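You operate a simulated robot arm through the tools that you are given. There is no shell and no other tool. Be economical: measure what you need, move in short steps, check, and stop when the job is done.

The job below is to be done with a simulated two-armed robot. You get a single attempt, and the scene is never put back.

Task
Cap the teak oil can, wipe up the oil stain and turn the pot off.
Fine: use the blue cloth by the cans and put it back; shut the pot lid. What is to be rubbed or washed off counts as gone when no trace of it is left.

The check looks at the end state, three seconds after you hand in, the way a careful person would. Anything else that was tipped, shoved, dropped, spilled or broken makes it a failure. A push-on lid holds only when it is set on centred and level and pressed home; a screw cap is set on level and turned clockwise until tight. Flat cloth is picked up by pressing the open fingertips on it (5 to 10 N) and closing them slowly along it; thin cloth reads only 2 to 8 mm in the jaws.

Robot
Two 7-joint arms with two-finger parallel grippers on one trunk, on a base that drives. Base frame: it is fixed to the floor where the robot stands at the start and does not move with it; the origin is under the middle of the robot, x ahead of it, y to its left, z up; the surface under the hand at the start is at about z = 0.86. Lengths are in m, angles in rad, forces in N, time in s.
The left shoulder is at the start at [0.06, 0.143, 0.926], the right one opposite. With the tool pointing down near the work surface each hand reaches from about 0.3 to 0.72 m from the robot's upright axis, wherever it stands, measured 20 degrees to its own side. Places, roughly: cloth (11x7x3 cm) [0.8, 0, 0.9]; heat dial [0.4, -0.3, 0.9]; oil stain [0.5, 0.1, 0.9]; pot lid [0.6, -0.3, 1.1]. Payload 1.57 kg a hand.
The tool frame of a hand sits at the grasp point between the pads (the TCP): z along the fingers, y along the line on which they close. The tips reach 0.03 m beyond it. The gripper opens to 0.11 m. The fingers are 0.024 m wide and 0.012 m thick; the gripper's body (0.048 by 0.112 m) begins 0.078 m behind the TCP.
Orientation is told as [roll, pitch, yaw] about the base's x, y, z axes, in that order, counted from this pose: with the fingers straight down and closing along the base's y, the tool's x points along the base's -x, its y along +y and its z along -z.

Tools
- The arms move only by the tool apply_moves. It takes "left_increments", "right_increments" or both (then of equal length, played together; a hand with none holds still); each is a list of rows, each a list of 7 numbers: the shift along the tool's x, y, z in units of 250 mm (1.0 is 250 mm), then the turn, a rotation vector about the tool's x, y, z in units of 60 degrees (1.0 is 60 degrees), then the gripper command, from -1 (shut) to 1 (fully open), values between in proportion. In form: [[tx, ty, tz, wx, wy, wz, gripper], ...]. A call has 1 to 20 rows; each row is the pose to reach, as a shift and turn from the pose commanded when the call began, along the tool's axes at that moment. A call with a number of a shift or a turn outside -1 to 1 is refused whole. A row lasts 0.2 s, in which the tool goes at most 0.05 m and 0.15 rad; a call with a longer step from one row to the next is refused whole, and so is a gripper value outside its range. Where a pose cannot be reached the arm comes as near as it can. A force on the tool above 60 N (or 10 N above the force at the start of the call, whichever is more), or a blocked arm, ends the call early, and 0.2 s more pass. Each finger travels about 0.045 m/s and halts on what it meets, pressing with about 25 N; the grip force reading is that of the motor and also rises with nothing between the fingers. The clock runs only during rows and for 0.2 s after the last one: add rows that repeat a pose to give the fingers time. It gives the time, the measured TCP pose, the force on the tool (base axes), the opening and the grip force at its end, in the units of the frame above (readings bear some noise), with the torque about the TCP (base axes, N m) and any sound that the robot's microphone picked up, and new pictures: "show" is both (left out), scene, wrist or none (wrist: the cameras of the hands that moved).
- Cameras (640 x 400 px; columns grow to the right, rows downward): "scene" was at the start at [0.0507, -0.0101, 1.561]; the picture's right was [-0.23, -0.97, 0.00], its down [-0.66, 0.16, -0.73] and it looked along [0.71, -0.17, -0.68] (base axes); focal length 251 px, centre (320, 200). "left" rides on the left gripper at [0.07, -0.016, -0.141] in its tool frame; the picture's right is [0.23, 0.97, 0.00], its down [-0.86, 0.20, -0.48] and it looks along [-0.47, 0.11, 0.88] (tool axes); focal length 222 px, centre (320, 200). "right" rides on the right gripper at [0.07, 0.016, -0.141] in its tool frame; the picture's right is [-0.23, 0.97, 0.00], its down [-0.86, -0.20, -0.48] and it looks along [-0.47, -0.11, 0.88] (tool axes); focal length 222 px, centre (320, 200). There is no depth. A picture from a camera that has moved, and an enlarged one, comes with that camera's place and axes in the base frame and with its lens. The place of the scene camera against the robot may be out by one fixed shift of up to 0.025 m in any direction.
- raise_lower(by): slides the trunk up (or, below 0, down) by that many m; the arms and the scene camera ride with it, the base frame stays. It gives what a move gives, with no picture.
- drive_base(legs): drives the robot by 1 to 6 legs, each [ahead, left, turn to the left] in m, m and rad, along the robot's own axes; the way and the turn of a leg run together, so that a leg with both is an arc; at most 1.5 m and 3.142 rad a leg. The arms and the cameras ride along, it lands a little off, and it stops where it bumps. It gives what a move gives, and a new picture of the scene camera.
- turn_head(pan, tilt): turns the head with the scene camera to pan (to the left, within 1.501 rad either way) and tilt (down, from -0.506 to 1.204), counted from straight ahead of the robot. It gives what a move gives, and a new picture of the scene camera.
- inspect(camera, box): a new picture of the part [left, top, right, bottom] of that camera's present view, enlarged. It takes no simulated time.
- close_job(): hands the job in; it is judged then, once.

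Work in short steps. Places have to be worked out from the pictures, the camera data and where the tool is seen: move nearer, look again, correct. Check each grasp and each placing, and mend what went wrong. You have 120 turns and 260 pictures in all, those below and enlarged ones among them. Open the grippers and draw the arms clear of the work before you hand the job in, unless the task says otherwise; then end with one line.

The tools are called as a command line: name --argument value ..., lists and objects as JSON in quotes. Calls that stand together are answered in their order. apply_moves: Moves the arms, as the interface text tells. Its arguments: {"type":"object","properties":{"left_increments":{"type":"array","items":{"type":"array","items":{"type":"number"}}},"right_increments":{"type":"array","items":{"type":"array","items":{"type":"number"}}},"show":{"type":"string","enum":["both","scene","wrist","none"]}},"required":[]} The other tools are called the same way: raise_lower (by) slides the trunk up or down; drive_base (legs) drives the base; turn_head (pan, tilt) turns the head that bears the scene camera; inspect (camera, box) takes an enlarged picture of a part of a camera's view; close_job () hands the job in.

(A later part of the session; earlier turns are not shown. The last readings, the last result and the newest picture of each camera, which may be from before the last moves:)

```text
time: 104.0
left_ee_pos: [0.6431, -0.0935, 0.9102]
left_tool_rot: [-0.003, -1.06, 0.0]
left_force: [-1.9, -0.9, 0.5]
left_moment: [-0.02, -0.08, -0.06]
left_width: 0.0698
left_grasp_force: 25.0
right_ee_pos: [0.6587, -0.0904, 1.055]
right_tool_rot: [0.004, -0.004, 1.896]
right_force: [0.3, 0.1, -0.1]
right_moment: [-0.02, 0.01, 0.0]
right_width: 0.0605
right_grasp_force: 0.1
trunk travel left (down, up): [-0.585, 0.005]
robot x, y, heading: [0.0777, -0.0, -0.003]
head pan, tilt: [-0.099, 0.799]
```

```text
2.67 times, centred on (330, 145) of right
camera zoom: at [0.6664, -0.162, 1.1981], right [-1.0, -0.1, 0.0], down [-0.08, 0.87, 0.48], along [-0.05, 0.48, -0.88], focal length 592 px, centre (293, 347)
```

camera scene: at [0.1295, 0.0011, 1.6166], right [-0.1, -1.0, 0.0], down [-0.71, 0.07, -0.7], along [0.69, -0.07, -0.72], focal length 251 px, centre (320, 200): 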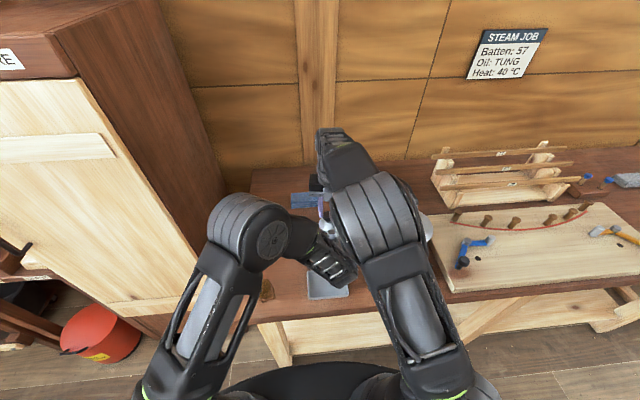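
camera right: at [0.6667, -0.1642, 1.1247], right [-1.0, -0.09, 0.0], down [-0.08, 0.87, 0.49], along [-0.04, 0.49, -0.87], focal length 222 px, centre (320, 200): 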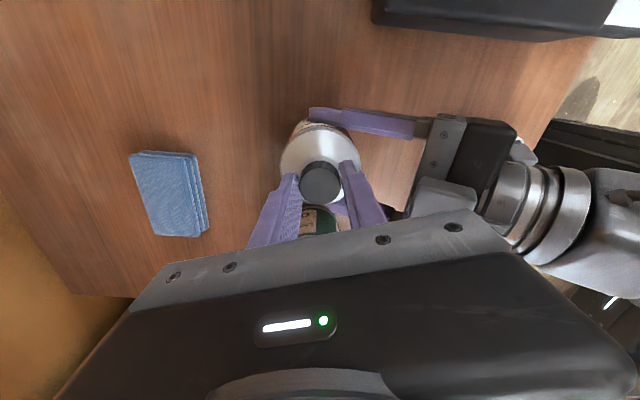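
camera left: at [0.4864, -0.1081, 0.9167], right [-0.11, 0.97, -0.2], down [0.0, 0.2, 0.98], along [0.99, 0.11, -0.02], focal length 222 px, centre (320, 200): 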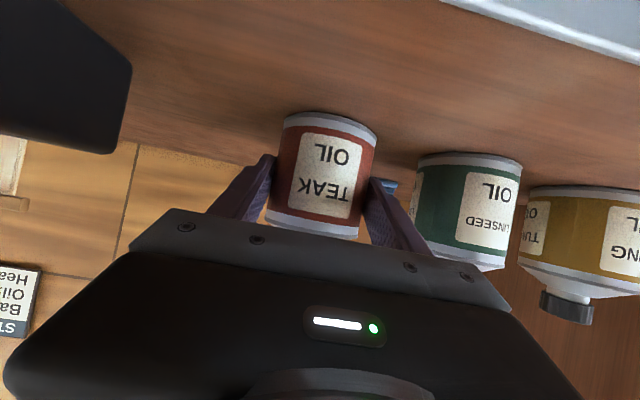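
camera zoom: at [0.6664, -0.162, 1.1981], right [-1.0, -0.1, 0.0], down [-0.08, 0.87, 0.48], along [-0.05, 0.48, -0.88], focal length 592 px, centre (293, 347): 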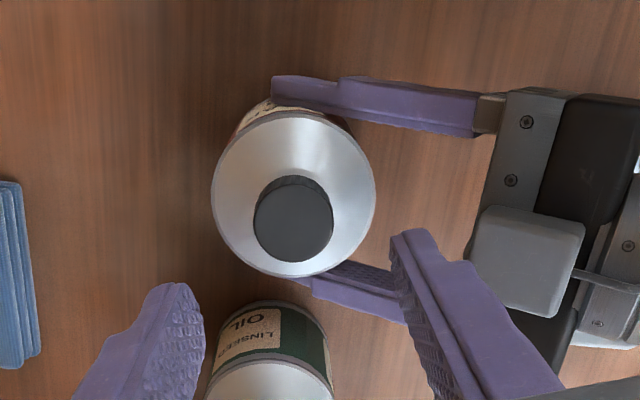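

Cap is on straight. Move the right hand up and away over the pot, and open the left hand and back it out along its axis.

apply_moves --right_increments '[[0, 0, -0.15, 0, 0, 0, 0], [0, 0, -0.3, 0, 0, 0, -0.5], [0, 0, -0.4, 0, 0, 0, -1], [0.13, 0.13, -0.42, 0, 0, 0.1, -1], [0.26, 0.26, -0.42, 0, 0, 0.22, -1], [0.39, 0.39, -0.42, 0, 0, 0.34, -1], [0.52, 0.52, -0.42, 0, 0, 0.46, -1], [0.63, 0.635, -0.42, 0, 0, 0.58, -1], [0.63, 0.635, -0.42, 0, 0, 0.7, -1]]' --left_increments '[[0, 0, 0, 0, 0, 0, 0.2], [0, 0, 0, 0, 0, 0, 0.35], [0, 0, 0, 0, 0, 0, 0.6], [0, 0, 0, 0, 0, 0, 0.8], [0, 0, -0.1, 0, 0, 0, 0.8], [0, 0, -0.2, 0, 0, 0, 0.8], [0, 0, -0.3, 0, 0, 0, 0.8], [0, 0, -0.4, 0, 0, 0, 0.8], [0, 0, -0.5, 0, 0, 0, 0.8]]' --show "both"

```text
time: 106.0
left_ee_pos: [0.5358, -0.0919, 0.9712]
left_tool_rot: [-0.003, -1.064, 0.002]
left_force: [-0.4, 0.3, 0.5]
left_moment: [0.01, 0.02, -0.02]
left_width: 0.099
left_grasp_force: 0.0
right_ee_pos: [0.5577, -0.2907, 1.1599]
right_tool_rot: [0.006, -0.001, 1.161]
right_force: [0.4, -0.2, 0.3]
right_moment: [-0.03, 0.01, 0.02]
right_width: 0.0003
right_grasp_force: 21.4
right hand out of reach, approached as far as the arm can: row 2, 3, 4, 5
trunk travel left (down, up): [-0.585, 0.005]
robot x, y, heading: [0.0791, -0.0036, -0.001]
head pan, tilt: [-0.099, 0.799]
camera scene: at [0.13, 0.0024, 1.6166], right [-0.1, -1.0, 0.0], down [-0.71, 0.07, -0.7], along [0.69, -0.07, -0.72], focal length 251 px, centre (320, 200)
camera right: at [0.517, -0.3475, 1.3034], right [-0.8, 0.6, 0.01], down [0.53, 0.7, 0.48], along [0.28, 0.39, -0.88], focal length 222 px, centre (320, 200)
camera left: at [0.3765, -0.1078, 0.9776], right [-0.11, 0.97, -0.2], down [0.0, 0.2, 0.98], along [0.99, 0.11, -0.02], focal length 222 px, centre (320, 200)
```

scene: 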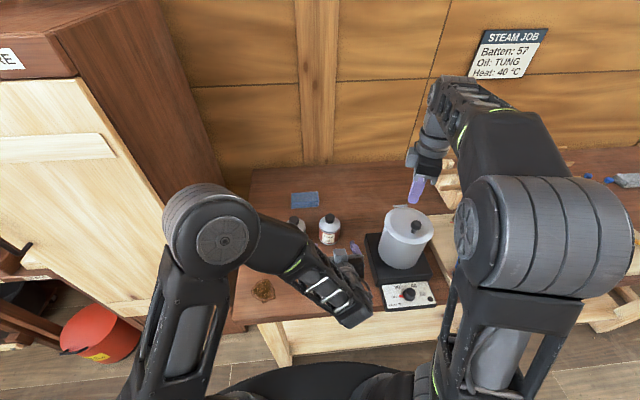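
right: 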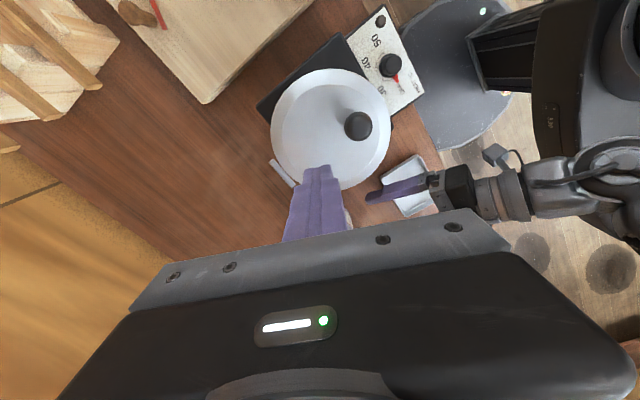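
left: 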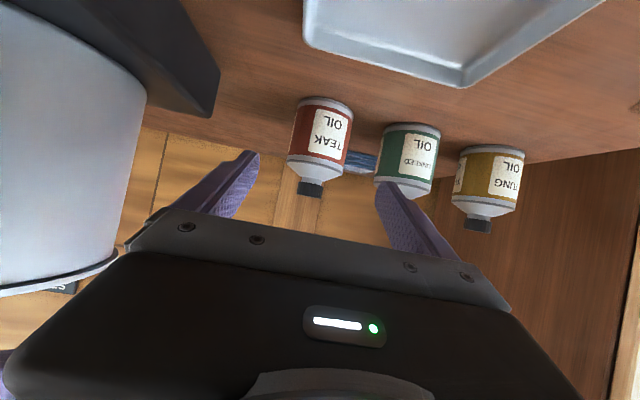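

Teak cap now looks like the others. Park the right hand farther right, and raise the left hand while bringing it back to pointing down.

apply_moves --right_increments '[[0.1, 0.04, 0, 0, 0, 0, -1], [0.2, 0.08, 0, 0, 0, 0, -1], [0.3, 0.12, 0, 0, 0, 0, -1], [0.4, 0.16, 0, 0, 0, 0, -1], [0.527, 0.207, 0, 0, 0, 0, -1], [0.527, 0.207, 0, 0, 0, 0, -1], [0.527, 0.207, 0, 0, 0, 0, -1], [0.527, 0.207, 0, 0, 0, 0, -1]]' --left_increments '[[-0.05, 0.05, -0.1, 0, 0.1, 0, 0.8], [-0.12, 0.12, -0.18, 0, 0.22, 0, 0.8], [-0.18, 0.18, -0.25, 0, 0.34, 0, 0.8], [-0.24, 0.24, -0.32, 0, 0.47, 0, 0.8], [-0.3, 0.32, -0.38, 0, 0.6, 0, 0.8], [-0.358, 0.4, -0.428, 0, 0.73, 0, 0.8], [-0.358, 0.46, -0.428, 0, 0.86, 0, 0.8], [-0.358, 0.52, -0.428, 0, 0.99, 0, 0.8]]' --show "both"

```text
time: 107.8
left_ee_pos: [0.4875, 0.0379, 1.1018]
left_tool_rot: [0.0, -0.022, 0.001]
left_force: [0.1, 0.3, 0.4]
left_moment: [-0.01, 0.0, -0.01]
left_width: 0.0989
left_grasp_force: 0.1
right_ee_pos: [0.4594, -0.392, 1.1599]
right_tool_rot: [0.008, -0.002, 1.163]
right_force: [0.0, 0.1, -0.1]
right_moment: [-0.03, -0.01, -0.04]
right_width: 0.0
right_grasp_force: 21.0
trunk travel left (down, up): [-0.585, 0.005]
robot x, y, heading: [0.0803, -0.0006, -0.005]
head pan, tilt: [-0.099, 0.799]
camera scene: at [0.131, 0.0018, 1.6166], right [-0.1, -1.0, 0.0], down [-0.71, 0.07, -0.7], along [0.69, -0.07, -0.72], focal length 251 px, centre (320, 200)
camera right: at [0.4179, -0.4488, 1.3031], right [-0.8, 0.6, 0.01], down [0.53, 0.7, 0.48], along [0.28, 0.39, -0.88], focal length 222 px, centre (320, 200)
camera left: at [0.4123, 0.0227, 1.2399], right [-0.23, 0.97, -0.01], down [0.84, 0.2, 0.5], along [0.49, 0.11, -0.87], focal length 222 px, centre (320, 200)
```

scene: 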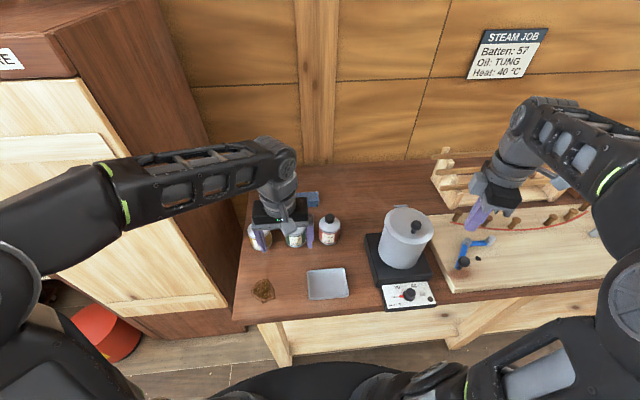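
right: 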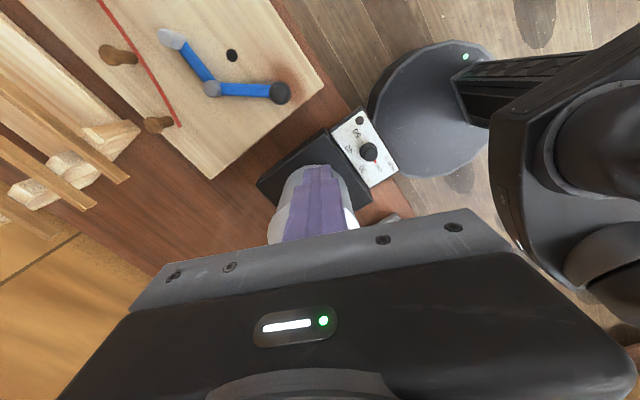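
left: 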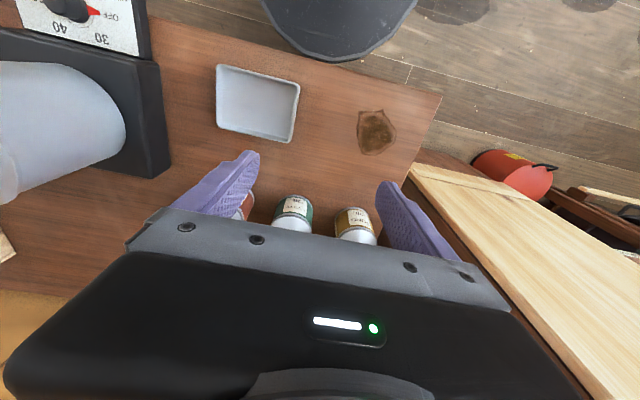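

Cloth lies at about (0.81,-0.01), out of tool-down reach from here. The base fits between the table legs if it shifts right, so I drive 0.18 m right, then 0.07 m ahead.

drive_base --legs '[[0, -0.18, 0], [0.07, 0, 0]]'

```text
time: 109.9
left_ee_pos: [0.5565, -0.1447, 1.0998]
left_tool_rot: [-0.001, -0.024, 0.0]
left_force: [0.0, 1.0, 0.5]
left_moment: [0.02, 0.05, -0.01]
left_width: 0.0989
left_grasp_force: 0.0
right_ee_pos: [0.5302, -0.5731, 1.1605]
right_tool_rot: [0.008, -0.002, 1.161]
right_force: [0.7, 0.2, 0.8]
right_moment: [-0.01, 0.06, 0.02]
right_width: 0.0
right_grasp_force: 21.3
trunk travel left (down, up): [-0.585, 0.005]
robot x, y, heading: [0.15, -0.1828, 0.002]
head pan, tilt: [-0.099, 0.799]
camera scene: at [0.202, -0.1802, 1.6165], right [-0.1, -1.0, 0.0], down [-0.71, 0.07, -0.7], along [0.69, -0.07, -0.72], focal length 251 px, centre (320, 200)
```

scene: 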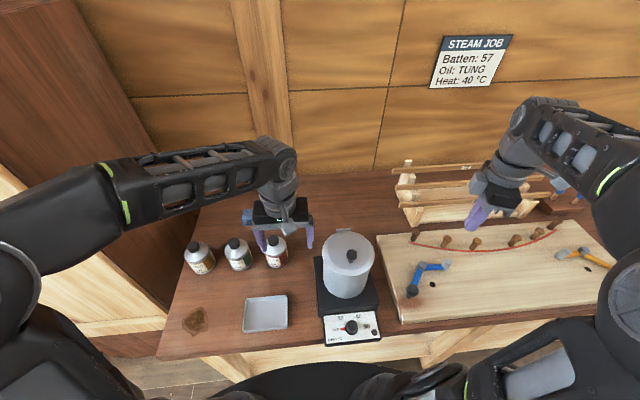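

Bring the left hand toward the cloth at z≈1.1, turning its yaw toward -1.57 (closing along x).

apply_moves --left_increments '[[-0.09, 0.07, 0, 0, 0.003, 0.13, 0.8], [-0.19, 0.14, 0, 0, 0.006, 0.26, 0.8], [-0.29, 0.21, 0, 0, 0.01, 0.39, 0.8], [-0.38, 0.28, 0, 0, 0.015, 0.52, 0.8], [-0.48, 0.35, 0, 0, 0.02, 0.65, 0.8], [-0.57, 0.42, 0, 0, 0.02, 0.78, 0.9], [-0.66, 0.48, 0, 0, 0.02, 0.91, 1], [-0.72, 0.54, 0, 0, 0.02, 1.0, 1]]' --show "wrist"

```text
time: 111.7
left_ee_pos: [0.7352, -0.0082, 1.1053]
left_tool_rot: [0.012, 0.004, -1.048]
left_force: [-0.3, 0.7, 0.0]
left_moment: [-0.01, -0.02, -0.03]
left_width: 0.1101
left_grasp_force: 0.1
right_ee_pos: [0.5277, -0.5732, 1.1592]
right_tool_rot: [0.007, -0.001, 1.159]
right_force: [0.1, -0.3, 0.4]
right_moment: [-0.01, -0.02, 0.02]
right_width: 0.0
right_grasp_force: 21.4
trunk travel left (down, up): [-0.585, 0.005]
robot x, y, heading: [0.1511, -0.1817, 0.002]
head pan, tilt: [-0.099, 0.799]
camera left: at [0.6846, 0.0428, 1.2456], right [0.73, 0.68, 0.01], down [0.6, -0.65, 0.48], along [0.33, -0.34, -0.88], focal length 222 px, centre (320, 200)
```

left: 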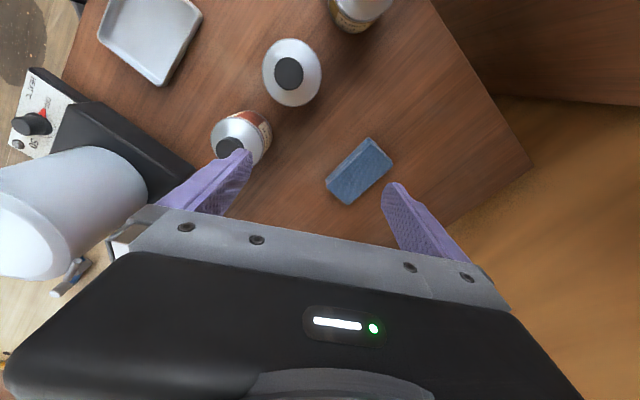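

Zoom on the cloth.

inspect --camera "left" --box '[290, 110, 430, 230]'

```text
3.33 times, centred on (360, 170) of left
camera zoom: at [0.6846, 0.0428, 1.2456], right [0.73, 0.68, 0.01], down [0.6, -0.65, 0.48], along [0.33, -0.34, -0.88], focal length 740 px, centre (187, 300)
```

zoom: 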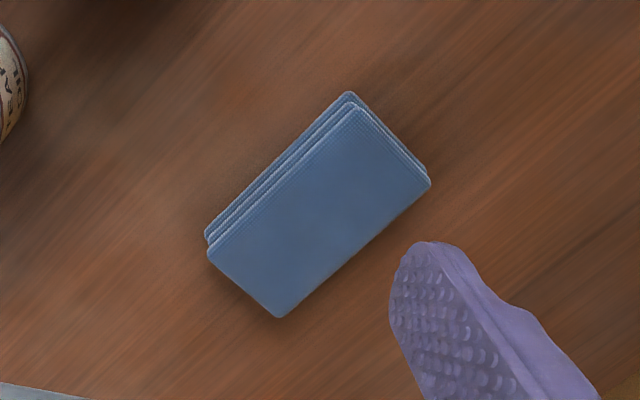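

Cloth centre ≈ (0.833,-0.012), about 6×11 cm, top ≈0.885. Move above with yaw -1.57, down to z≈0.97.

apply_moves --left_increments '[[-0.05, 0.08, 0, 0, 0, 0.12, 1], [-0.1, 0.16, 0, 0, 0, 0.25, 1], [-0.15, 0.25, 0.05, 0, 0, 0.38, 1], [-0.21, 0.332, 0.15, 0, 0, 0.5, 1], [-0.21, 0.332, 0.3, 0, 0, 0.5, 1], [-0.21, 0.332, 0.45, 0, 0, 0.5, 1], [-0.21, 0.332, 0.54, 0, 0, 0.5, 1]]' --show "wrist"

```text
time: 113.3
left_ee_pos: [0.8343, -0.0115, 0.9729]
left_tool_rot: [0.011, 0.009, -1.572]
left_force: [-0.1, -0.8, -0.6]
left_moment: [0.02, -0.01, 0.02]
left_width: 0.1101
left_grasp_force: 0.1
left hand out of reach, approached as far as the arm can: row 2, 3, 4, 5
right_ee_pos: [0.5268, -0.5724, 1.1597]
right_tool_rot: [0.004, -0.004, 1.16]
right_force: [-0.9, -0.5, 0.9]
right_moment: [-0.02, -0.06, 0.03]
right_width: 0.0001
right_grasp_force: 21.3
trunk travel left (down, up): [-0.585, 0.005]
robot x, y, heading: [0.1472, -0.1802, 0.0]
head pan, tilt: [-0.099, 0.799]
camera left: at [0.8157, 0.0581, 1.114], right [0.97, 0.23, 0.01], down [0.19, -0.86, 0.47], along [0.12, -0.46, -0.88], focal length 222 px, centre (320, 200)
```

left: 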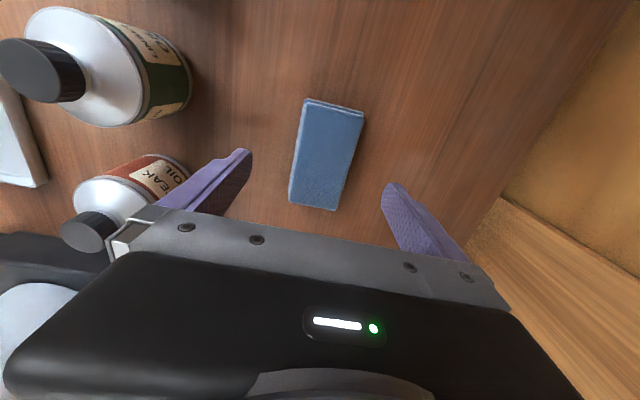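

Cloth centre (0.840,-0.010). Adjust and lower so the tips are just above the table (TCP ≈0.899).

apply_moves --left_increments '[[0.006, 0.024, 0.08, 0, 0, 0, 1], [0.006, 0.024, 0.16, 0, 0, 0, 1], [0.006, 0.024, 0.24, 0, 0, 0, 1], [0.006, 0.024, 0.295, 0, 0, 0, 1]]' --show "wrist"

```text
time: 114.3
left_ee_pos: [0.8406, -0.0113, 0.8978]
left_tool_rot: [0.007, 0.01, -1.569]
left_force: [0.0, 0.8, -0.7]
left_moment: [0.05, 0.0, -0.01]
left_width: 0.1102
left_grasp_force: 0.2
right_ee_pos: [0.5286, -0.5741, 1.1614]
right_tool_rot: [0.005, 0.0, 1.162]
right_force: [0.0, -0.6, 0.7]
right_moment: [0.0, -0.01, 0.01]
right_width: 0.0
right_grasp_force: 21.0
trunk travel left (down, up): [-0.585, 0.005]
robot x, y, heading: [0.1453, -0.1759, -0.004]
head pan, tilt: [-0.099, 0.799]
camera left: at [0.8228, 0.0591, 1.0381], right [0.97, 0.23, 0.01], down [0.2, -0.86, 0.47], along [0.12, -0.46, -0.88], focal length 222 px, centre (320, 200)
```

left: 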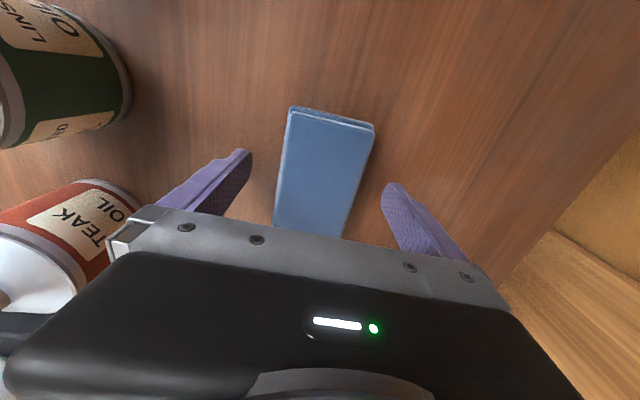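

Close slowly on the cloth.

apply_moves --left_increments '[[0, 0, 0, 0, 0, 0, 0.7], [0, 0, 0, 0, 0, 0, 0.4], [0, 0, 0, 0, 0, 0, 0.2], [0, 0, 0, 0, 0, 0, 0], [0, 0, 0, 0, 0, 0, -0.2], [0, 0, 0, 0, 0, 0, -0.4], [0, 0, 0, 0, 0, 0, -0.6], [0, 0, 0, 0, 0, 0, -0.8], [0, 0, 0, 0, 0, 0, -0.8]]' --show "wrist"

```text
time: 116.3
left_ee_pos: [0.8405, -0.0098, 0.8983]
left_tool_rot: [0.008, 0.007, -1.571]
left_force: [-0.1, -0.6, 0.6]
left_moment: [-0.02, 0.05, 0.01]
left_width: 0.0639
left_grasp_force: 25.3
right_ee_pos: [0.5281, -0.573, 1.1602]
right_tool_rot: [0.008, -0.002, 1.162]
right_force: [-0.3, -0.1, 0.6]
right_moment: [-0.01, -0.04, 0.02]
right_width: 0.0
right_grasp_force: 21.3
trunk travel left (down, up): [-0.585, 0.005]
robot x, y, heading: [0.1508, -0.1793, -0.001]
head pan, tilt: [-0.099, 0.799]
camera left: at [0.8228, 0.0593, 1.0386], right [0.97, 0.23, 0.01], down [0.2, -0.86, 0.47], along [0.12, -0.46, -0.88], focal length 222 px, centre (320, 200)
```

left: 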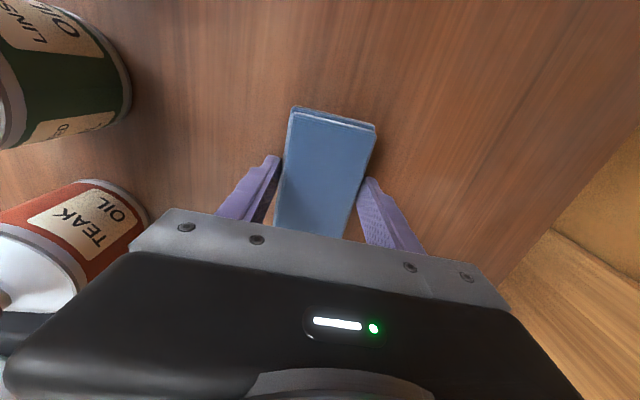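

Gripped (64 mm). Lift straight up.

apply_moves --left_increments '[[0, 0, -0.08, 0, 0, 0, -1], [0, 0, -0.22, 0, 0, 0, -1], [0, 0, -0.36, 0, 0, 0, -1], [0, 0, -0.5, 0, 0, 0, -1], [0, 0, -0.64, 0, 0, 0, -1], [0, 0, -0.74, 0, 0, 0, -1]]' --show "wrist"

```text
time: 117.7
left_ee_pos: [0.8022, -0.0308, 1.0763]
left_tool_rot: [0.051, 0.02, -1.599]
left_force: [-1.6, -1.2, 0.9]
left_moment: [0.06, -0.14, -0.01]
left_width: 0.0644
left_grasp_force: 24.8
left hand out of reach, approached as far as the arm can: row 4, 5, 6
right_ee_pos: [0.5217, -0.5765, 1.1605]
right_tool_rot: [0.004, -0.004, 1.157]
right_force: [-1.2, -0.2, -0.6]
right_moment: [0.07, -0.15, 0.0]
right_width: 0.0002
right_grasp_force: 21.5
trunk travel left (down, up): [-0.585, 0.005]
robot x, y, heading: [0.1504, -0.1786, 0.004]
head pan, tilt: [-0.099, 0.799]
camera left: at [0.7795, 0.0368, 1.2165], right [0.98, 0.2, 0.05], down [0.15, -0.87, 0.47], along [0.14, -0.45, -0.88], focal length 222 px, centre (320, 200)
```

left: 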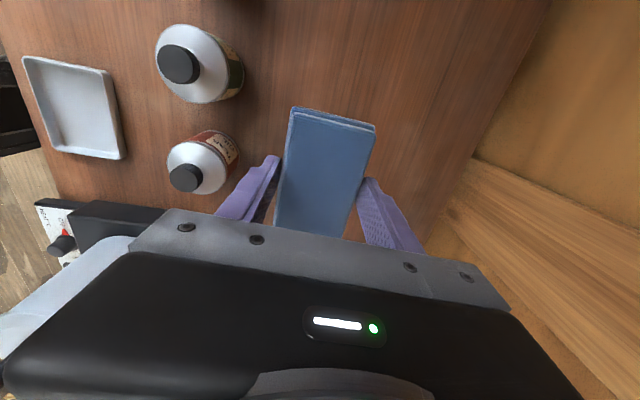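

Carry it over the cans toward the stain.

apply_moves --left_increments '[[0.07, -0.16, 0, 0, 0, 0, -1], [0.15, -0.33, 0, -0.01, -0.02, 0, -1], [0.22, -0.5, 0, -0.019, -0.04, 0, -1], [0.3, -0.67, 0, -0.019, -0.049, 0, -1], [0.38, -0.84, 0, -0.019, -0.049, 0, -1], [0.46, -1.0, 0, -0.019, -0.049, 0, -1]]' --show "none"

apply_moves --left_increments '[[0.07, -0.15, 0, 0, 0, 0, -1], [0.14, -0.3, 0.05, 0, 0, 0, -1], [0.14, -0.3, 0.15, 0, 0, 0, -1]]' --show "both"

```text
time: 119.1
left_ee_pos: [0.5579, 0.086, 1.0726]
left_tool_rot: [0.03, -0.042, -1.574]
left_force: [-0.8, 0.7, -0.7]
left_moment: [0.03, -0.03, -0.01]
left_width: 0.0642
left_grasp_force: 25.0
right_ee_pos: [0.5273, -0.5735, 1.1604]
right_tool_rot: [0.005, -0.001, 1.162]
right_force: [0.1, -0.1, -0.1]
right_moment: [0.0, -0.03, -0.02]
right_width: 0.0
right_grasp_force: 21.5
trunk travel left (down, up): [-0.585, 0.005]
robot x, y, heading: [0.1508, -0.182, -0.001]
head pan, tilt: [-0.099, 0.799]
```

```text
time: 119.9
left_ee_pos: [0.4843, 0.1205, 1.032]
left_tool_rot: [0.029, -0.041, -1.571]
left_force: [0.1, 0.9, -1.2]
left_moment: [0.03, -0.02, 0.02]
left_width: 0.0641
left_grasp_force: 25.6
right_ee_pos: [0.528, -0.5732, 1.1601]
right_tool_rot: [0.007, -0.001, 1.16]
right_force: [-0.3, 0.5, -0.1]
right_moment: [0.02, 0.0, -0.03]
right_width: 0.0
right_grasp_force: 21.0
trunk travel left (down, up): [-0.585, 0.005]
robot x, y, heading: [0.1511, -0.181, 0.003]
head pan, tilt: [-0.099, 0.799]
camera scene: at [0.2007, -0.1801, 1.6166], right [-0.1, -1.0, 0.0], down [-0.71, 0.07, -0.7], along [0.69, -0.07, -0.72], focal length 251 px, centre (320, 200)
camera left: at [0.4631, 0.1966, 1.1684], right [0.97, 0.23, 0.02], down [0.19, -0.83, 0.52], along [0.13, -0.5, -0.85], focal length 222 px, centre (320, 200)
```

scene: 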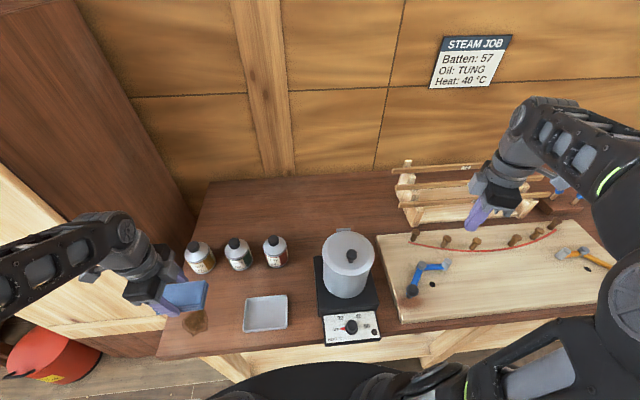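
left: 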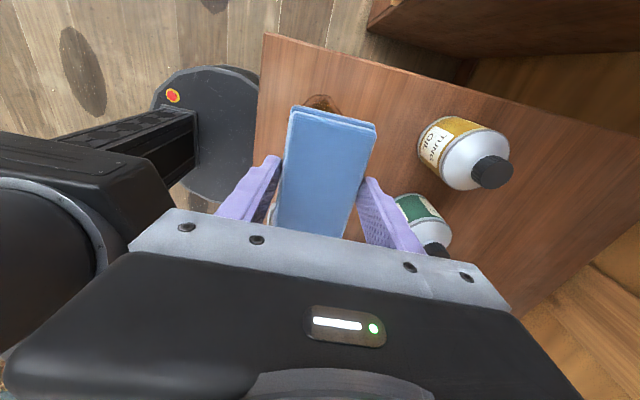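

Above the stain (centre ≈ (0.475,0.133)). Level the hand and lower to just above contact.

apply_moves --left_increments '[[0.02, -0.018, 0.1, 0.02, -0.014, 0, -1], [0.048, -0.036, 0.25, 0.039, -0.028, 0, -1], [0.048, -0.036, 0.4, 0.039, -0.028, 0, -1], [0.048, -0.036, 0.48, 0.039, -0.028, 0, -1], [0.048, -0.036, 0.52, 0.039, -0.028, 0, -1]]' --show "none"

```text
time: 121.1
left_ee_pos: [0.4777, 0.1255, 0.9016]
left_tool_rot: [-0.012, -0.072, -1.571]
left_force: [-0.6, 0.0, 3.7]
left_moment: [0.17, -0.06, 0.01]
left_width: 0.0639
left_grasp_force: 24.9
right_ee_pos: [0.5277, -0.5734, 1.1602]
right_tool_rot: [0.003, -0.003, 1.162]
right_force: [0.2, 0.2, 0.7]
right_moment: [-0.01, -0.02, -0.02]
right_width: 0.0
right_grasp_force: 21.5
trunk travel left (down, up): [-0.585, 0.005]
robot x, y, heading: [0.1502, -0.1805, 0.002]
head pan, tilt: [-0.099, 0.799]
```

Correct the tilt (wy), then press lightly.

apply_moves --left_increments '[[0.02, 0, -0.02, -0.011, 0.035, 0, -1], [0.03, -0.01, -0.02, -0.011, 0.069, 0, -1], [0.03, -0.01, 0, -0.011, 0.069, 0, -1], [0.03, -0.01, 0.012, -0.011, 0.069, 0, -1]]' --show "none"

```text
time: 122.1
left_ee_pos: [0.4751, 0.1338, 0.899]
left_tool_rot: [-0.003, 0.001, -1.571]
left_force: [0.5, 1.0, -1.1]
left_moment: [0.03, -0.01, 0.0]
left_width: 0.0642
left_grasp_force: 24.9
right_ee_pos: [0.5289, -0.574, 1.1597]
right_tool_rot: [0.006, -0.001, 1.161]
right_force: [-0.1, -1.0, 0.1]
right_moment: [-0.01, 0.0, 0.0]
right_width: 0.0003
right_grasp_force: 21.5
trunk travel left (down, up): [-0.585, 0.005]
robot x, y, heading: [0.1478, -0.1753, -0.003]
head pan, tilt: [-0.099, 0.799]
```

Level. Press ~2 mm down and rub back and forth.

apply_moves --left_increments '[[0, 0, 0.006, 0, 0, 0, -1], [0, 0.1, 0.01, 0, 0, 0, -1], [0, 0.2, 0.01, 0, 0, 0, -1], [0.05, 0.1, 0.01, 0, 0, 0, -1], [0.05, 0, 0.01, 0, 0, 0, -1], [0.05, -0.1, 0.01, 0, 0, 0, -1], [0.05, -0.17, 0.01, 0, 0, 0, -1], [0.1, -0.08, 0.01, 0, 0, 0, -1], [0.1, 0.02, 0.01, 0, 0, 0, -1], [0.1, 0.12, 0.01, 0, 0, 0, -1], [0.1, 0.2, 0.01, 0, 0, 0, -1], [0, 0.15, 0.01, 0, 0, 0, -1], [-0.08, 0.05, 0.01, 0, 0, 0, -1], [-0.08, -0.05, 0.01, 0, 0, 0, -1], [-0.08, -0.15, 0.01, 0, 0, 0, -1], [-0.04, -0.05, 0.01, 0, 0, 0, -1], [-0.04, 0.05, 0.01, 0, 0, 0, -1], [-0.04, 0.15, 0.01, 0, 0, 0, -1], [0, 0.08, 0.01, 0, 0, 0, -1], [0, 0, 0.01, 0, 0, 0, -1]]' --show "none"

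```text
time: 126.3
left_ee_pos: [0.4746, 0.1327, 0.8963]
left_tool_rot: [-0.001, 0.001, -1.573]
left_force: [0.1, -0.7, 5.2]
left_moment: [-0.04, 0.09, -0.04]
left_width: 0.0639
left_grasp_force: 24.9
left hand out of reach, approached as far as the arm can: row 15
right_ee_pos: [0.528, -0.5736, 1.1599]
right_tool_rot: [0.006, -0.003, 1.162]
right_force: [0.1, 0.1, -0.6]
right_moment: [0.02, 0.01, 0.01]
right_width: 0.0001
right_grasp_force: 21.1
trunk travel left (down, up): [-0.585, 0.005]
robot x, y, heading: [0.1508, -0.1844, 0.002]
head pan, tilt: [-0.099, 0.799]
```

About 5 N of rubbing. Lift and look at the result.

apply_moves --left_increments '[[0, 0, -0.1, 0, 0, 0, -1], [-0.1, 0.12, -0.25, 0, 0, 0, -1], [-0.2, 0.3, -0.4, 0, 0, 0, -1], [-0.3, 0.45, -0.45, 0, 0, 0, -1]]' --show "both"

inspect --camera "scene" --box '[140, 250, 300, 370]'

```text
refused: row 2 steps farther than a row can; nothing moved
```

```text
3.33 times, centred on (220, 310) of scene
camera zoom: at [0.1997, -0.1806, 1.6166], right [-0.1, -1.0, 0.0], down [-0.71, 0.07, -0.7], along [0.69, -0.07, -0.72], focal length 838 px, centre (653, -167)
```

zoom: 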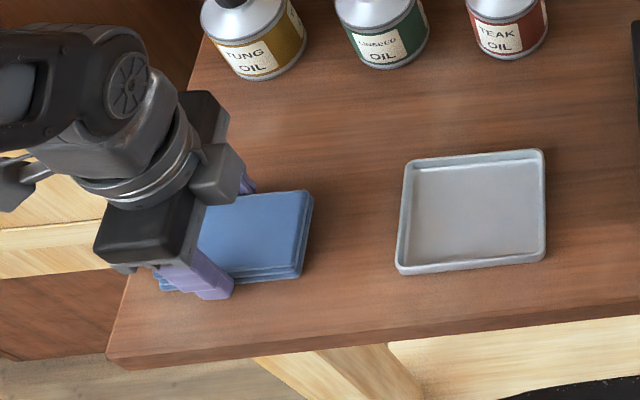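

Retry with smaller steps to see the table.

apply_moves --left_increments '[[0, 0, -0.1, 0, 0, 0, -1], [-0.05, 0.08, -0.22, 0, 0, 0, -1], [-0.1, 0.18, -0.34, 0, 0, 0, -1], [-0.15, 0.3, -0.45, 0, 0, 0, -1], [-0.2, 0.44, -0.5, 0, 0, 0, -1]]' --show "wrist"

inspect --camera "scene" --box '[140, 250, 300, 370]'

```text
time: 127.5
left_ee_pos: [0.5871, 0.0832, 1.0205]
left_tool_rot: [-0.002, 0.001, -1.573]
left_force: [0.1, -0.3, -0.5]
left_moment: [0.01, 0.02, 0.0]
left_width: 0.0642
left_grasp_force: 25.3
right_ee_pos: [0.5289, -0.573, 1.1596]
right_tool_rot: [0.008, -0.003, 1.159]
right_force: [-0.4, -0.2, -0.3]
right_moment: [-0.01, 0.0, -0.03]
right_width: 0.0001
right_grasp_force: 21.5
trunk travel left (down, up): [-0.585, 0.005]
robot x, y, heading: [0.1553, -0.1814, 0.002]
head pan, tilt: [-0.099, 0.799]
camera left: at [0.57, 0.1533, 1.1616], right [0.97, 0.23, 0.0], down [0.2, -0.86, 0.48], along [0.11, -0.47, -0.88], focal length 222 px, centre (320, 200)
```

left: 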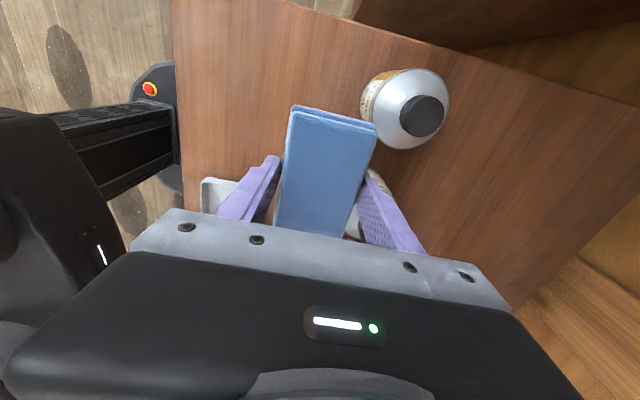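

```text
3.33 times, centred on (220, 310) of scene
camera zoom: at [0.201, -0.1804, 1.6165], right [-0.1, -1.0, 0.0], down [-0.71, 0.07, -0.7], along [0.69, -0.07, -0.72], focal length 838 px, centre (653, -167)
```

zoom: 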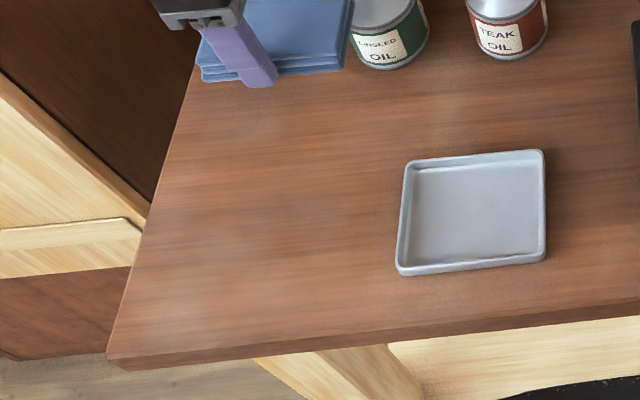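

The stain looks gone; check closely for traces.

inspect --camera "scene" --box '[165, 290, 235, 350]'

inspect --camera "left" --box '[170, 10, 310, 190]'

```text
6.67 times, centred on (200, 320) of scene
camera zoom: at [0.201, -0.1804, 1.6165], right [-0.1, -1.0, 0.0], down [-0.71, 0.07, -0.7], along [0.69, -0.07, -0.72], focal length 1676 px, centre (1120, -600)
```

zoom: 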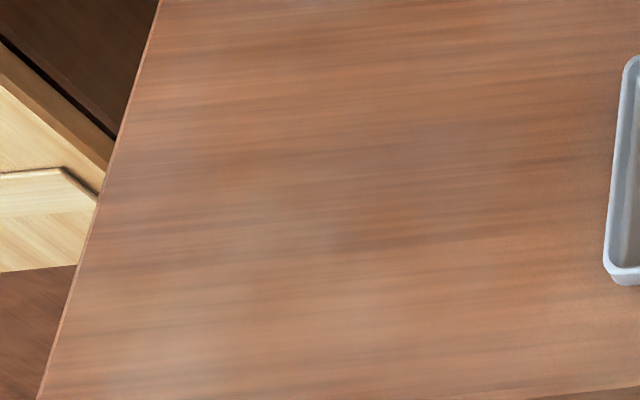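

```text
2.22 times, centred on (240, 100) of left
camera zoom: at [0.57, 0.1533, 1.1616], right [0.97, 0.23, 0.0], down [0.2, -0.86, 0.48], along [0.11, -0.47, -0.88], focal length 494 px, centre (498, 422)
```

zoom: 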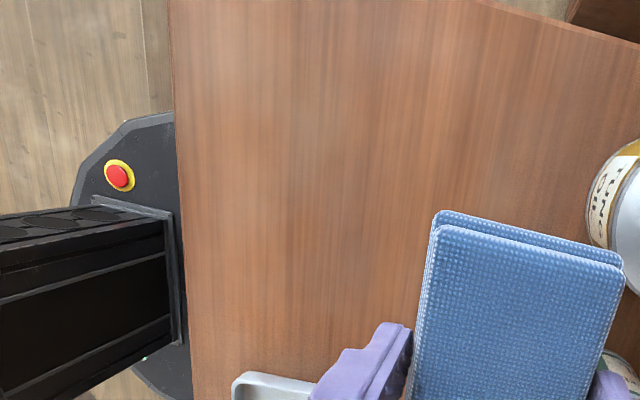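

A faint greyish patch remains right where the stain was (≈(0.48,0.135)). Go back and rub again, harder.

apply_moves --left_increments '[[0.05, -0.14, 0.05, 0, 0, 0, -1], [0.1, -0.26, 0.16, 0, 0, 0, -1], [0.15, -0.36, 0.28, 0, 0, 0, -1], [0.2, -0.44, 0.4, 0, 0, 0, -1], [0.2, -0.44, 0.48, 0, 0, 0, -1], [0.2, -0.44, 0.505, 0, 0, 0, -1]]' --show "none"

apply_moves --left_increments '[[0, 0.1, 0.004, 0, 0, 0, -1], [0, 0.2, 0.004, 0, 0, 0, -1], [0, 0.1, 0.004, 0, 0, 0, -1], [0, 0, 0.004, 0, 0, 0, -1], [0, -0.1, 0.004, 0, 0, 0, -1], [0.03, 0, 0.004, 0, 0, 0, -1], [0.03, 0.1, 0.004, 0, 0, 0, -1], [0.03, 0.2, 0.004, 0, 0, 0, -1], [0.06, 0.1, 0.004, 0, 0, 0, -1], [0.06, 0, 0.004, 0, 0, 0, -1], [0.06, -0.1, 0.004, 0, 0, 0, -1], [0.1, 0, 0.004, 0, 0, 0, -1], [0.1, 0.1, 0.004, 0, 0, 0, -1], [0.1, 0.2, 0.004, 0, 0, 0, -1], [0.05, 0.1, 0.004, 0, 0, 0, -1], [0, 0, 0.004, 0, 0, 0, -1], [-0.05, -0.1, 0.004, 0, 0, 0, -1], [-0.05, 0, 0.004, 0, 0, 0, -1], [-0.05, 0.1, 0.004, 0, 0, 0, -1], [0, 0, 0.004, 0, 0, 0, -1]]' --show "none"

apply_moves --left_increments '[[0, 0.1, 0.004, 0, 0, 0, -1], [0, 0.2, 0.004, 0, 0, 0, -1], [0, 0.1, 0.004, 0, 0, 0, -1], [0, 0, 0.004, 0, 0, 0, -1], [0, -0.1, 0.004, 0, 0, 0, -1], [0.03, 0, 0.004, 0, 0, 0, -1], [0.03, 0.1, 0.004, 0, 0, 0, -1], [0.03, 0.2, 0.004, 0, 0, 0, -1], [0.06, 0.1, 0.004, 0, 0, 0, -1], [0.06, 0, 0.004, 0, 0, 0, -1], [0.06, -0.1, 0.004, 0, 0, 0, -1], [0.1, 0, 0.004, 0, 0, 0, -1], [0.1, 0.1, 0.004, 0, 0, 0, -1], [0.1, 0.2, 0.004, 0, 0, 0, -1], [0.05, 0.1, 0.004, 0, 0, 0, -1], [0, 0, 0.004, 0, 0, 0, -1], [-0.05, -0.1, 0.004, 0, 0, 0, -1], [-0.05, 0, 0.004, 0, 0, 0, -1], [-0.05, 0.1, 0.004, 0, 0, 0, -1], [0, 0, 0.004, 0, 0, 0, -1]]' --show "none"

apply_moves --left_increments '[[0, 0, -0.1, 0, 0, 0, -1], [-0.05, 0.08, -0.22, 0, 0, 0, -1], [-0.1, 0.18, -0.34, 0, 0, 0, -1], [-0.15, 0.3, -0.45, 0, 0, 0, -1], [-0.2, 0.44, -0.51, 0, 0, 0, -1]]' --show "none"

inspect --camera "scene" --box '[165, 290, 235, 350]'

inspect --camera "left" --box '[170, 10, 310, 190]'

```text
time: 128.9
left_ee_pos: [0.4755, 0.1333, 0.8958]
left_tool_rot: [0.002, 0.001, -1.573]
left_force: [-1.3, 1.1, 16.0]
left_moment: [-0.44, 0.35, -0.13]
left_width: 0.0638
left_grasp_force: 25.0
right_ee_pos: [0.5276, -0.575, 1.1597]
right_tool_rot: [0.005, -0.002, 1.161]
right_force: [-0.3, 0.4, -0.3]
right_moment: [-0.01, -0.02, 0.0]
right_width: 0.0
right_grasp_force: 21.5
trunk travel left (down, up): [-0.585, 0.005]
robot x, y, heading: [0.155, -0.1798, -0.003]
head pan, tilt: [-0.099, 0.799]
```

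```text
time: 133.1
left_ee_pos: [0.473, 0.133, 0.8935]
left_tool_rot: [-0.001, -0.001, -1.574]
left_force: [0.3, 0.0, 0.4]
left_moment: [0.01, 0.02, 0.0]
left_width: 0.0643
left_grasp_force: 25.4
right_ee_pos: [0.5276, -0.5732, 1.1605]
right_tool_rot: [0.006, -0.002, 1.161]
right_force: [-0.7, -0.5, 0.6]
right_moment: [0.02, 0.02, 0.03]
right_width: 0.0
right_grasp_force: 21.5
trunk travel left (down, up): [-0.585, 0.005]
robot x, y, heading: [0.1505, -0.1819, -0.001]
head pan, tilt: [-0.099, 0.799]
```

```text
time: 137.3
left_ee_pos: [0.4756, 0.1325, 0.8928]
left_tool_rot: [0.001, -0.001, -1.573]
left_force: [3.0, -1.4, 9.1]
left_moment: [0.09, 0.18, 0.01]
left_width: 0.0637
left_grasp_force: 24.8
right_ee_pos: [0.5283, -0.5743, 1.1608]
right_tool_rot: [0.006, -0.003, 1.162]
right_force: [-0.4, 0.3, -0.1]
right_moment: [-0.04, -0.01, -0.02]
right_width: 0.0002
right_grasp_force: 21.5
trunk travel left (down, up): [-0.585, 0.005]
robot x, y, heading: [0.15, -0.1842, -0.001]
head pan, tilt: [-0.099, 0.799]
```

```text
time: 138.5
left_ee_pos: [0.5844, 0.0815, 1.0193]
left_tool_rot: [-0.002, -0.001, -1.571]
left_force: [0.0, 0.0, 0.4]
left_moment: [0.0, 0.01, -0.03]
left_width: 0.0638
left_grasp_force: 24.5
right_ee_pos: [0.5274, -0.573, 1.1609]
right_tool_rot: [0.009, -0.003, 1.161]
right_force: [0.3, -0.4, 0.0]
right_moment: [-0.03, -0.01, 0.0]
right_width: 0.0002
right_grasp_force: 21.2
trunk travel left (down, up): [-0.585, 0.005]
robot x, y, heading: [0.146, -0.1812, 0.001]
head pan, tilt: [-0.099, 0.799]
```

```text
6.67 times, centred on (200, 320) of scene
camera zoom: at [0.2009, -0.1804, 1.6165], right [-0.1, -1.0, 0.0], down [-0.71, 0.07, -0.7], along [0.69, -0.07, -0.72], focal length 1676 px, centre (1120, -600)
```

zoom: 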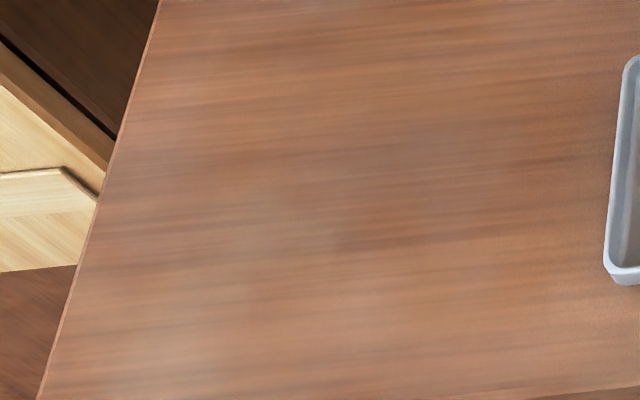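

```text
2.22 times, centred on (240, 100) of left
camera zoom: at [0.5682, 0.153, 1.1603], right [0.97, 0.23, 0.0], down [0.2, -0.86, 0.48], along [0.11, -0.47, -0.88], focal length 494 px, centre (498, 422)
```

zoom: 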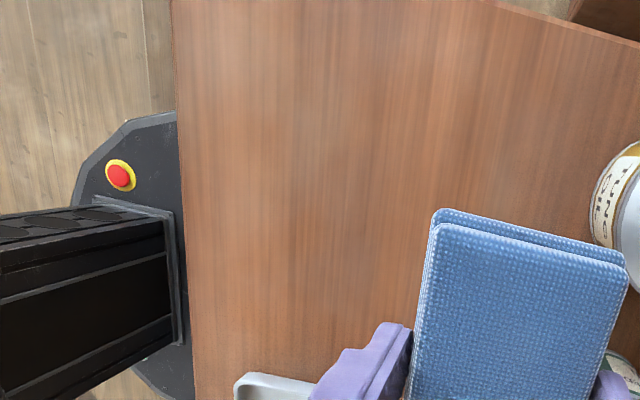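

Unchanged under heavier rubbing and the same patches lie outside the rubbed zone, so that is wood grain: stain gone. Take the cloth back over the cans.

apply_moves --left_increments '[[0, 0, -0.1, 0, 0, 0, -1], [0, 0, -0.18, 0, 0, 0, -1], [-0.06, 0.13, -0.18, 0, 0, 0, -1], [-0.12, 0.27, -0.18, 0, 0, 0, -1], [-0.18, 0.41, -0.18, 0, 0, 0, -1], [-0.24, 0.55, -0.18, 0, 0, 0, -1], [-0.3, 0.68, -0.17, 0, 0, 0, -1], [-0.366, 0.79, -0.15, 0, 0, 0, -1]]' --show "wrist"

```text
time: 140.3
left_ee_pos: [0.7838, -0.0068, 1.0563]
left_tool_rot: [-0.003, 0.002, -1.572]
left_force: [1.0, 0.2, 0.1]
left_moment: [0.03, 0.01, 0.01]
left_width: 0.0638
left_grasp_force: 24.5
right_ee_pos: [0.5295, -0.574, 1.1596]
right_tool_rot: [0.006, -0.001, 1.159]
right_force: [1.9, -0.9, 0.3]
right_moment: [0.01, -0.02, -0.01]
right_width: 0.0
right_grasp_force: 21.2
trunk travel left (down, up): [-0.585, 0.005]
robot x, y, heading: [0.1499, -0.1816, 0.0]
head pan, tilt: [-0.099, 0.799]
camera left: at [0.7665, 0.062, 1.1972], right [0.97, 0.23, 0.0], down [0.2, -0.86, 0.48], along [0.11, -0.47, -0.88], focal length 222 px, centre (320, 200)
```

left: 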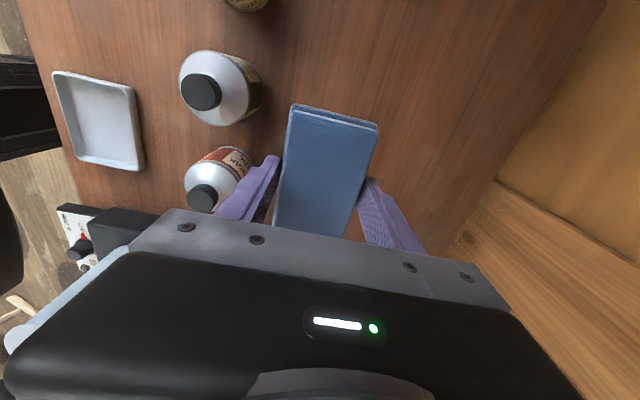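

Lower the cloth onto its original spot (0.840,-0.010).

apply_moves --left_increments '[[0, 0.06, 0.1, 0, 0, 0, -1], [-0.006, 0.12, 0.22, 0, 0, 0, -1], [-0.012, 0.18, 0.34, 0, 0, 0, -1], [-0.012, 0.228, 0.46, 0, 0, 0, -1], [-0.012, 0.228, 0.56, 0, 0, 0, -1], [-0.012, 0.228, 0.61, 0, 0, 0, -1], [-0.012, 0.228, 0.632, 0, 0, 0, -1]]' --show "none"

```text
time: 141.9
left_ee_pos: [0.8398, -0.0107, 0.8986]
left_tool_rot: [-0.001, 0.003, -1.572]
left_force: [0.1, -0.6, -0.2]
left_moment: [0.0, 0.01, -0.01]
left_width: 0.064
left_grasp_force: 25.1
right_ee_pos: [0.5284, -0.5732, 1.1603]
right_tool_rot: [0.006, 0.0, 1.161]
right_force: [-0.7, 0.0, 0.8]
right_moment: [0.02, -0.01, 0.0]
right_width: 0.0
right_grasp_force: 21.0
trunk travel left (down, up): [-0.585, 0.005]
robot x, y, heading: [0.1502, -0.1814, -0.002]
head pan, tilt: [-0.099, 0.799]
```

Touch down, open gently and lift away.

apply_moves --left_increments '[[0, 0, 0.007, 0, 0, 0, -1], [0, 0, 0.01, 0, 0, 0, -1], [0, 0, 0.01, 0, 0, 0, 0.3], [0, 0, 0.01, 0, 0, 0, 0.5], [0, 0, 0.01, 0, 0, 0, 0.8], [0, 0, 0.01, 0, 0, 0, 1], [0, 0, -0.08, 0, 0, 0, 1], [0, 0, -0.2, 0, 0, 0, 1], [0, 0, -0.32, 0, 0, 0, 1]]' --show "wrist"

```text
time: 143.9
left_ee_pos: [0.8387, -0.0147, 0.98]
left_tool_rot: [0.003, 0.001, -1.574]
left_force: [0.1, -0.8, 0.1]
left_moment: [0.09, -0.02, 0.0]
left_width: 0.1101
left_grasp_force: 0.0
right_ee_pos: [0.5279, -0.576, 1.1593]
right_tool_rot: [0.008, -0.004, 1.161]
right_force: [-0.1, -0.6, -0.1]
right_moment: [0.04, 0.0, 0.01]
right_width: 0.0
right_grasp_force: 21.5
trunk travel left (down, up): [-0.585, 0.005]
robot x, y, heading: [0.1496, -0.1837, -0.001]
head pan, tilt: [-0.099, 0.799]
camera left: at [0.8211, 0.0561, 1.1199], right [0.97, 0.22, 0.0], down [0.2, -0.86, 0.48], along [0.11, -0.47, -0.88], focal length 222 px, centre (320, 200)
```

left: 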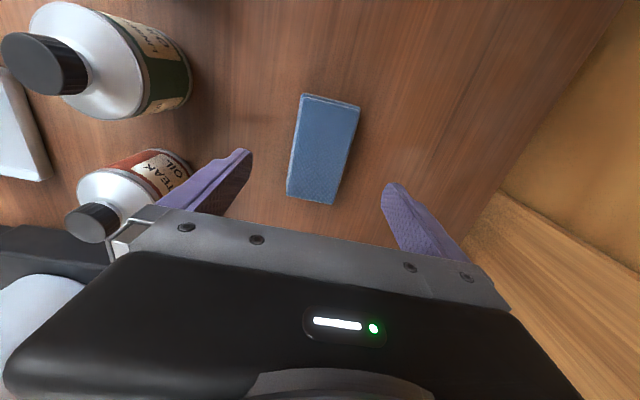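

Cloth is back in place. Withdraw the left hand up and back over the cans.

apply_moves --left_increments '[[0, -0.02, -0.13, 0, 0, 0, 1], [0.0, -0.06, -0.26, 0, 0, 0, 1], [0.0, -0.12, -0.36, 0, 0, 0, 0.8], [0.05, -0.26, -0.4, 0, 0, 0, 0.6], [0.12, -0.42, -0.42, 0, 0, 0, 0.6], [0.2, -0.58, -0.44, 0, 0, 0, 0.6], [0.28, -0.74, -0.44, 0, 0, 0, 0.6], [0.36, -0.9, -0.44, 0, 0, 0, 0.6], [0.4, -1.0, -0.44, 0, 0, 0, 0.6]]' --show "none"

apply_moves --left_increments '[[0, -0.15, 0, 0, 0, 0, 0.6], [0.1, -0.3, 0, 0, 0, 0, 0.6], [0.2, -0.45, 0, 0, 0, 0, 0.6]]' --show "scene"

```text
time: 145.9
left_ee_pos: [0.5893, 0.0893, 1.0902]
left_tool_rot: [-0.001, 0.002, -1.573]
left_force: [0.1, 0.7, -0.9]
left_moment: [0.01, -0.02, -0.02]
left_width: 0.0881
left_grasp_force: 0.1
left hand out of reach, approached as far as the arm can: row 1, 2, 3
right_ee_pos: [0.5291, -0.573, 1.1607]
right_tool_rot: [0.005, -0.002, 1.161]
right_force: [0.7, 0.2, 0.6]
right_moment: [0.02, 0.0, -0.06]
right_width: 0.0
right_grasp_force: 21.3
trunk travel left (down, up): [-0.585, 0.005]
robot x, y, heading: [0.1505, -0.1836, -0.001]
head pan, tilt: [-0.099, 0.799]
```

```text
time: 146.7
left_ee_pos: [0.4757, 0.1402, 1.0912]
left_tool_rot: [0.001, 0.002, -1.573]
left_force: [0.5, -0.2, 0.5]
left_moment: [0.05, -0.03, 0.01]
left_width: 0.088
left_grasp_force: 0.1
right_ee_pos: [0.5278, -0.5726, 1.1613]
right_tool_rot: [0.003, -0.001, 1.16]
right_force: [0.3, -0.6, -0.2]
right_moment: [-0.01, -0.02, -0.01]
right_width: 0.0
right_grasp_force: 21.1
trunk travel left (down, up): [-0.585, 0.005]
robot x, y, heading: [0.1539, -0.1804, 0.005]
head pan, tilt: [-0.099, 0.799]
camera scene: at [0.198, -0.1799, 1.6167], right [-0.1, -0.99, 0.0], down [-0.71, 0.07, -0.7], along [0.69, -0.07, -0.72], focal length 251 px, centre (320, 200)
```

scene: 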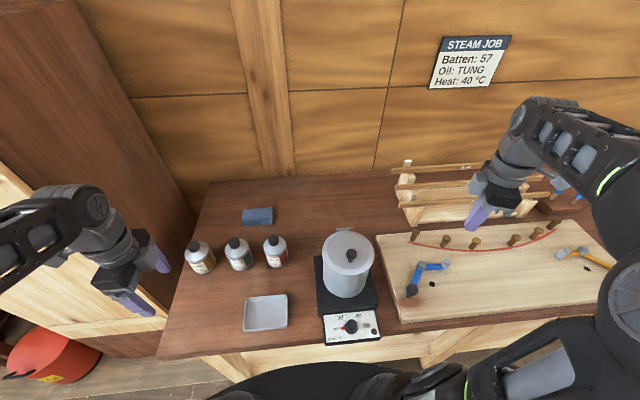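

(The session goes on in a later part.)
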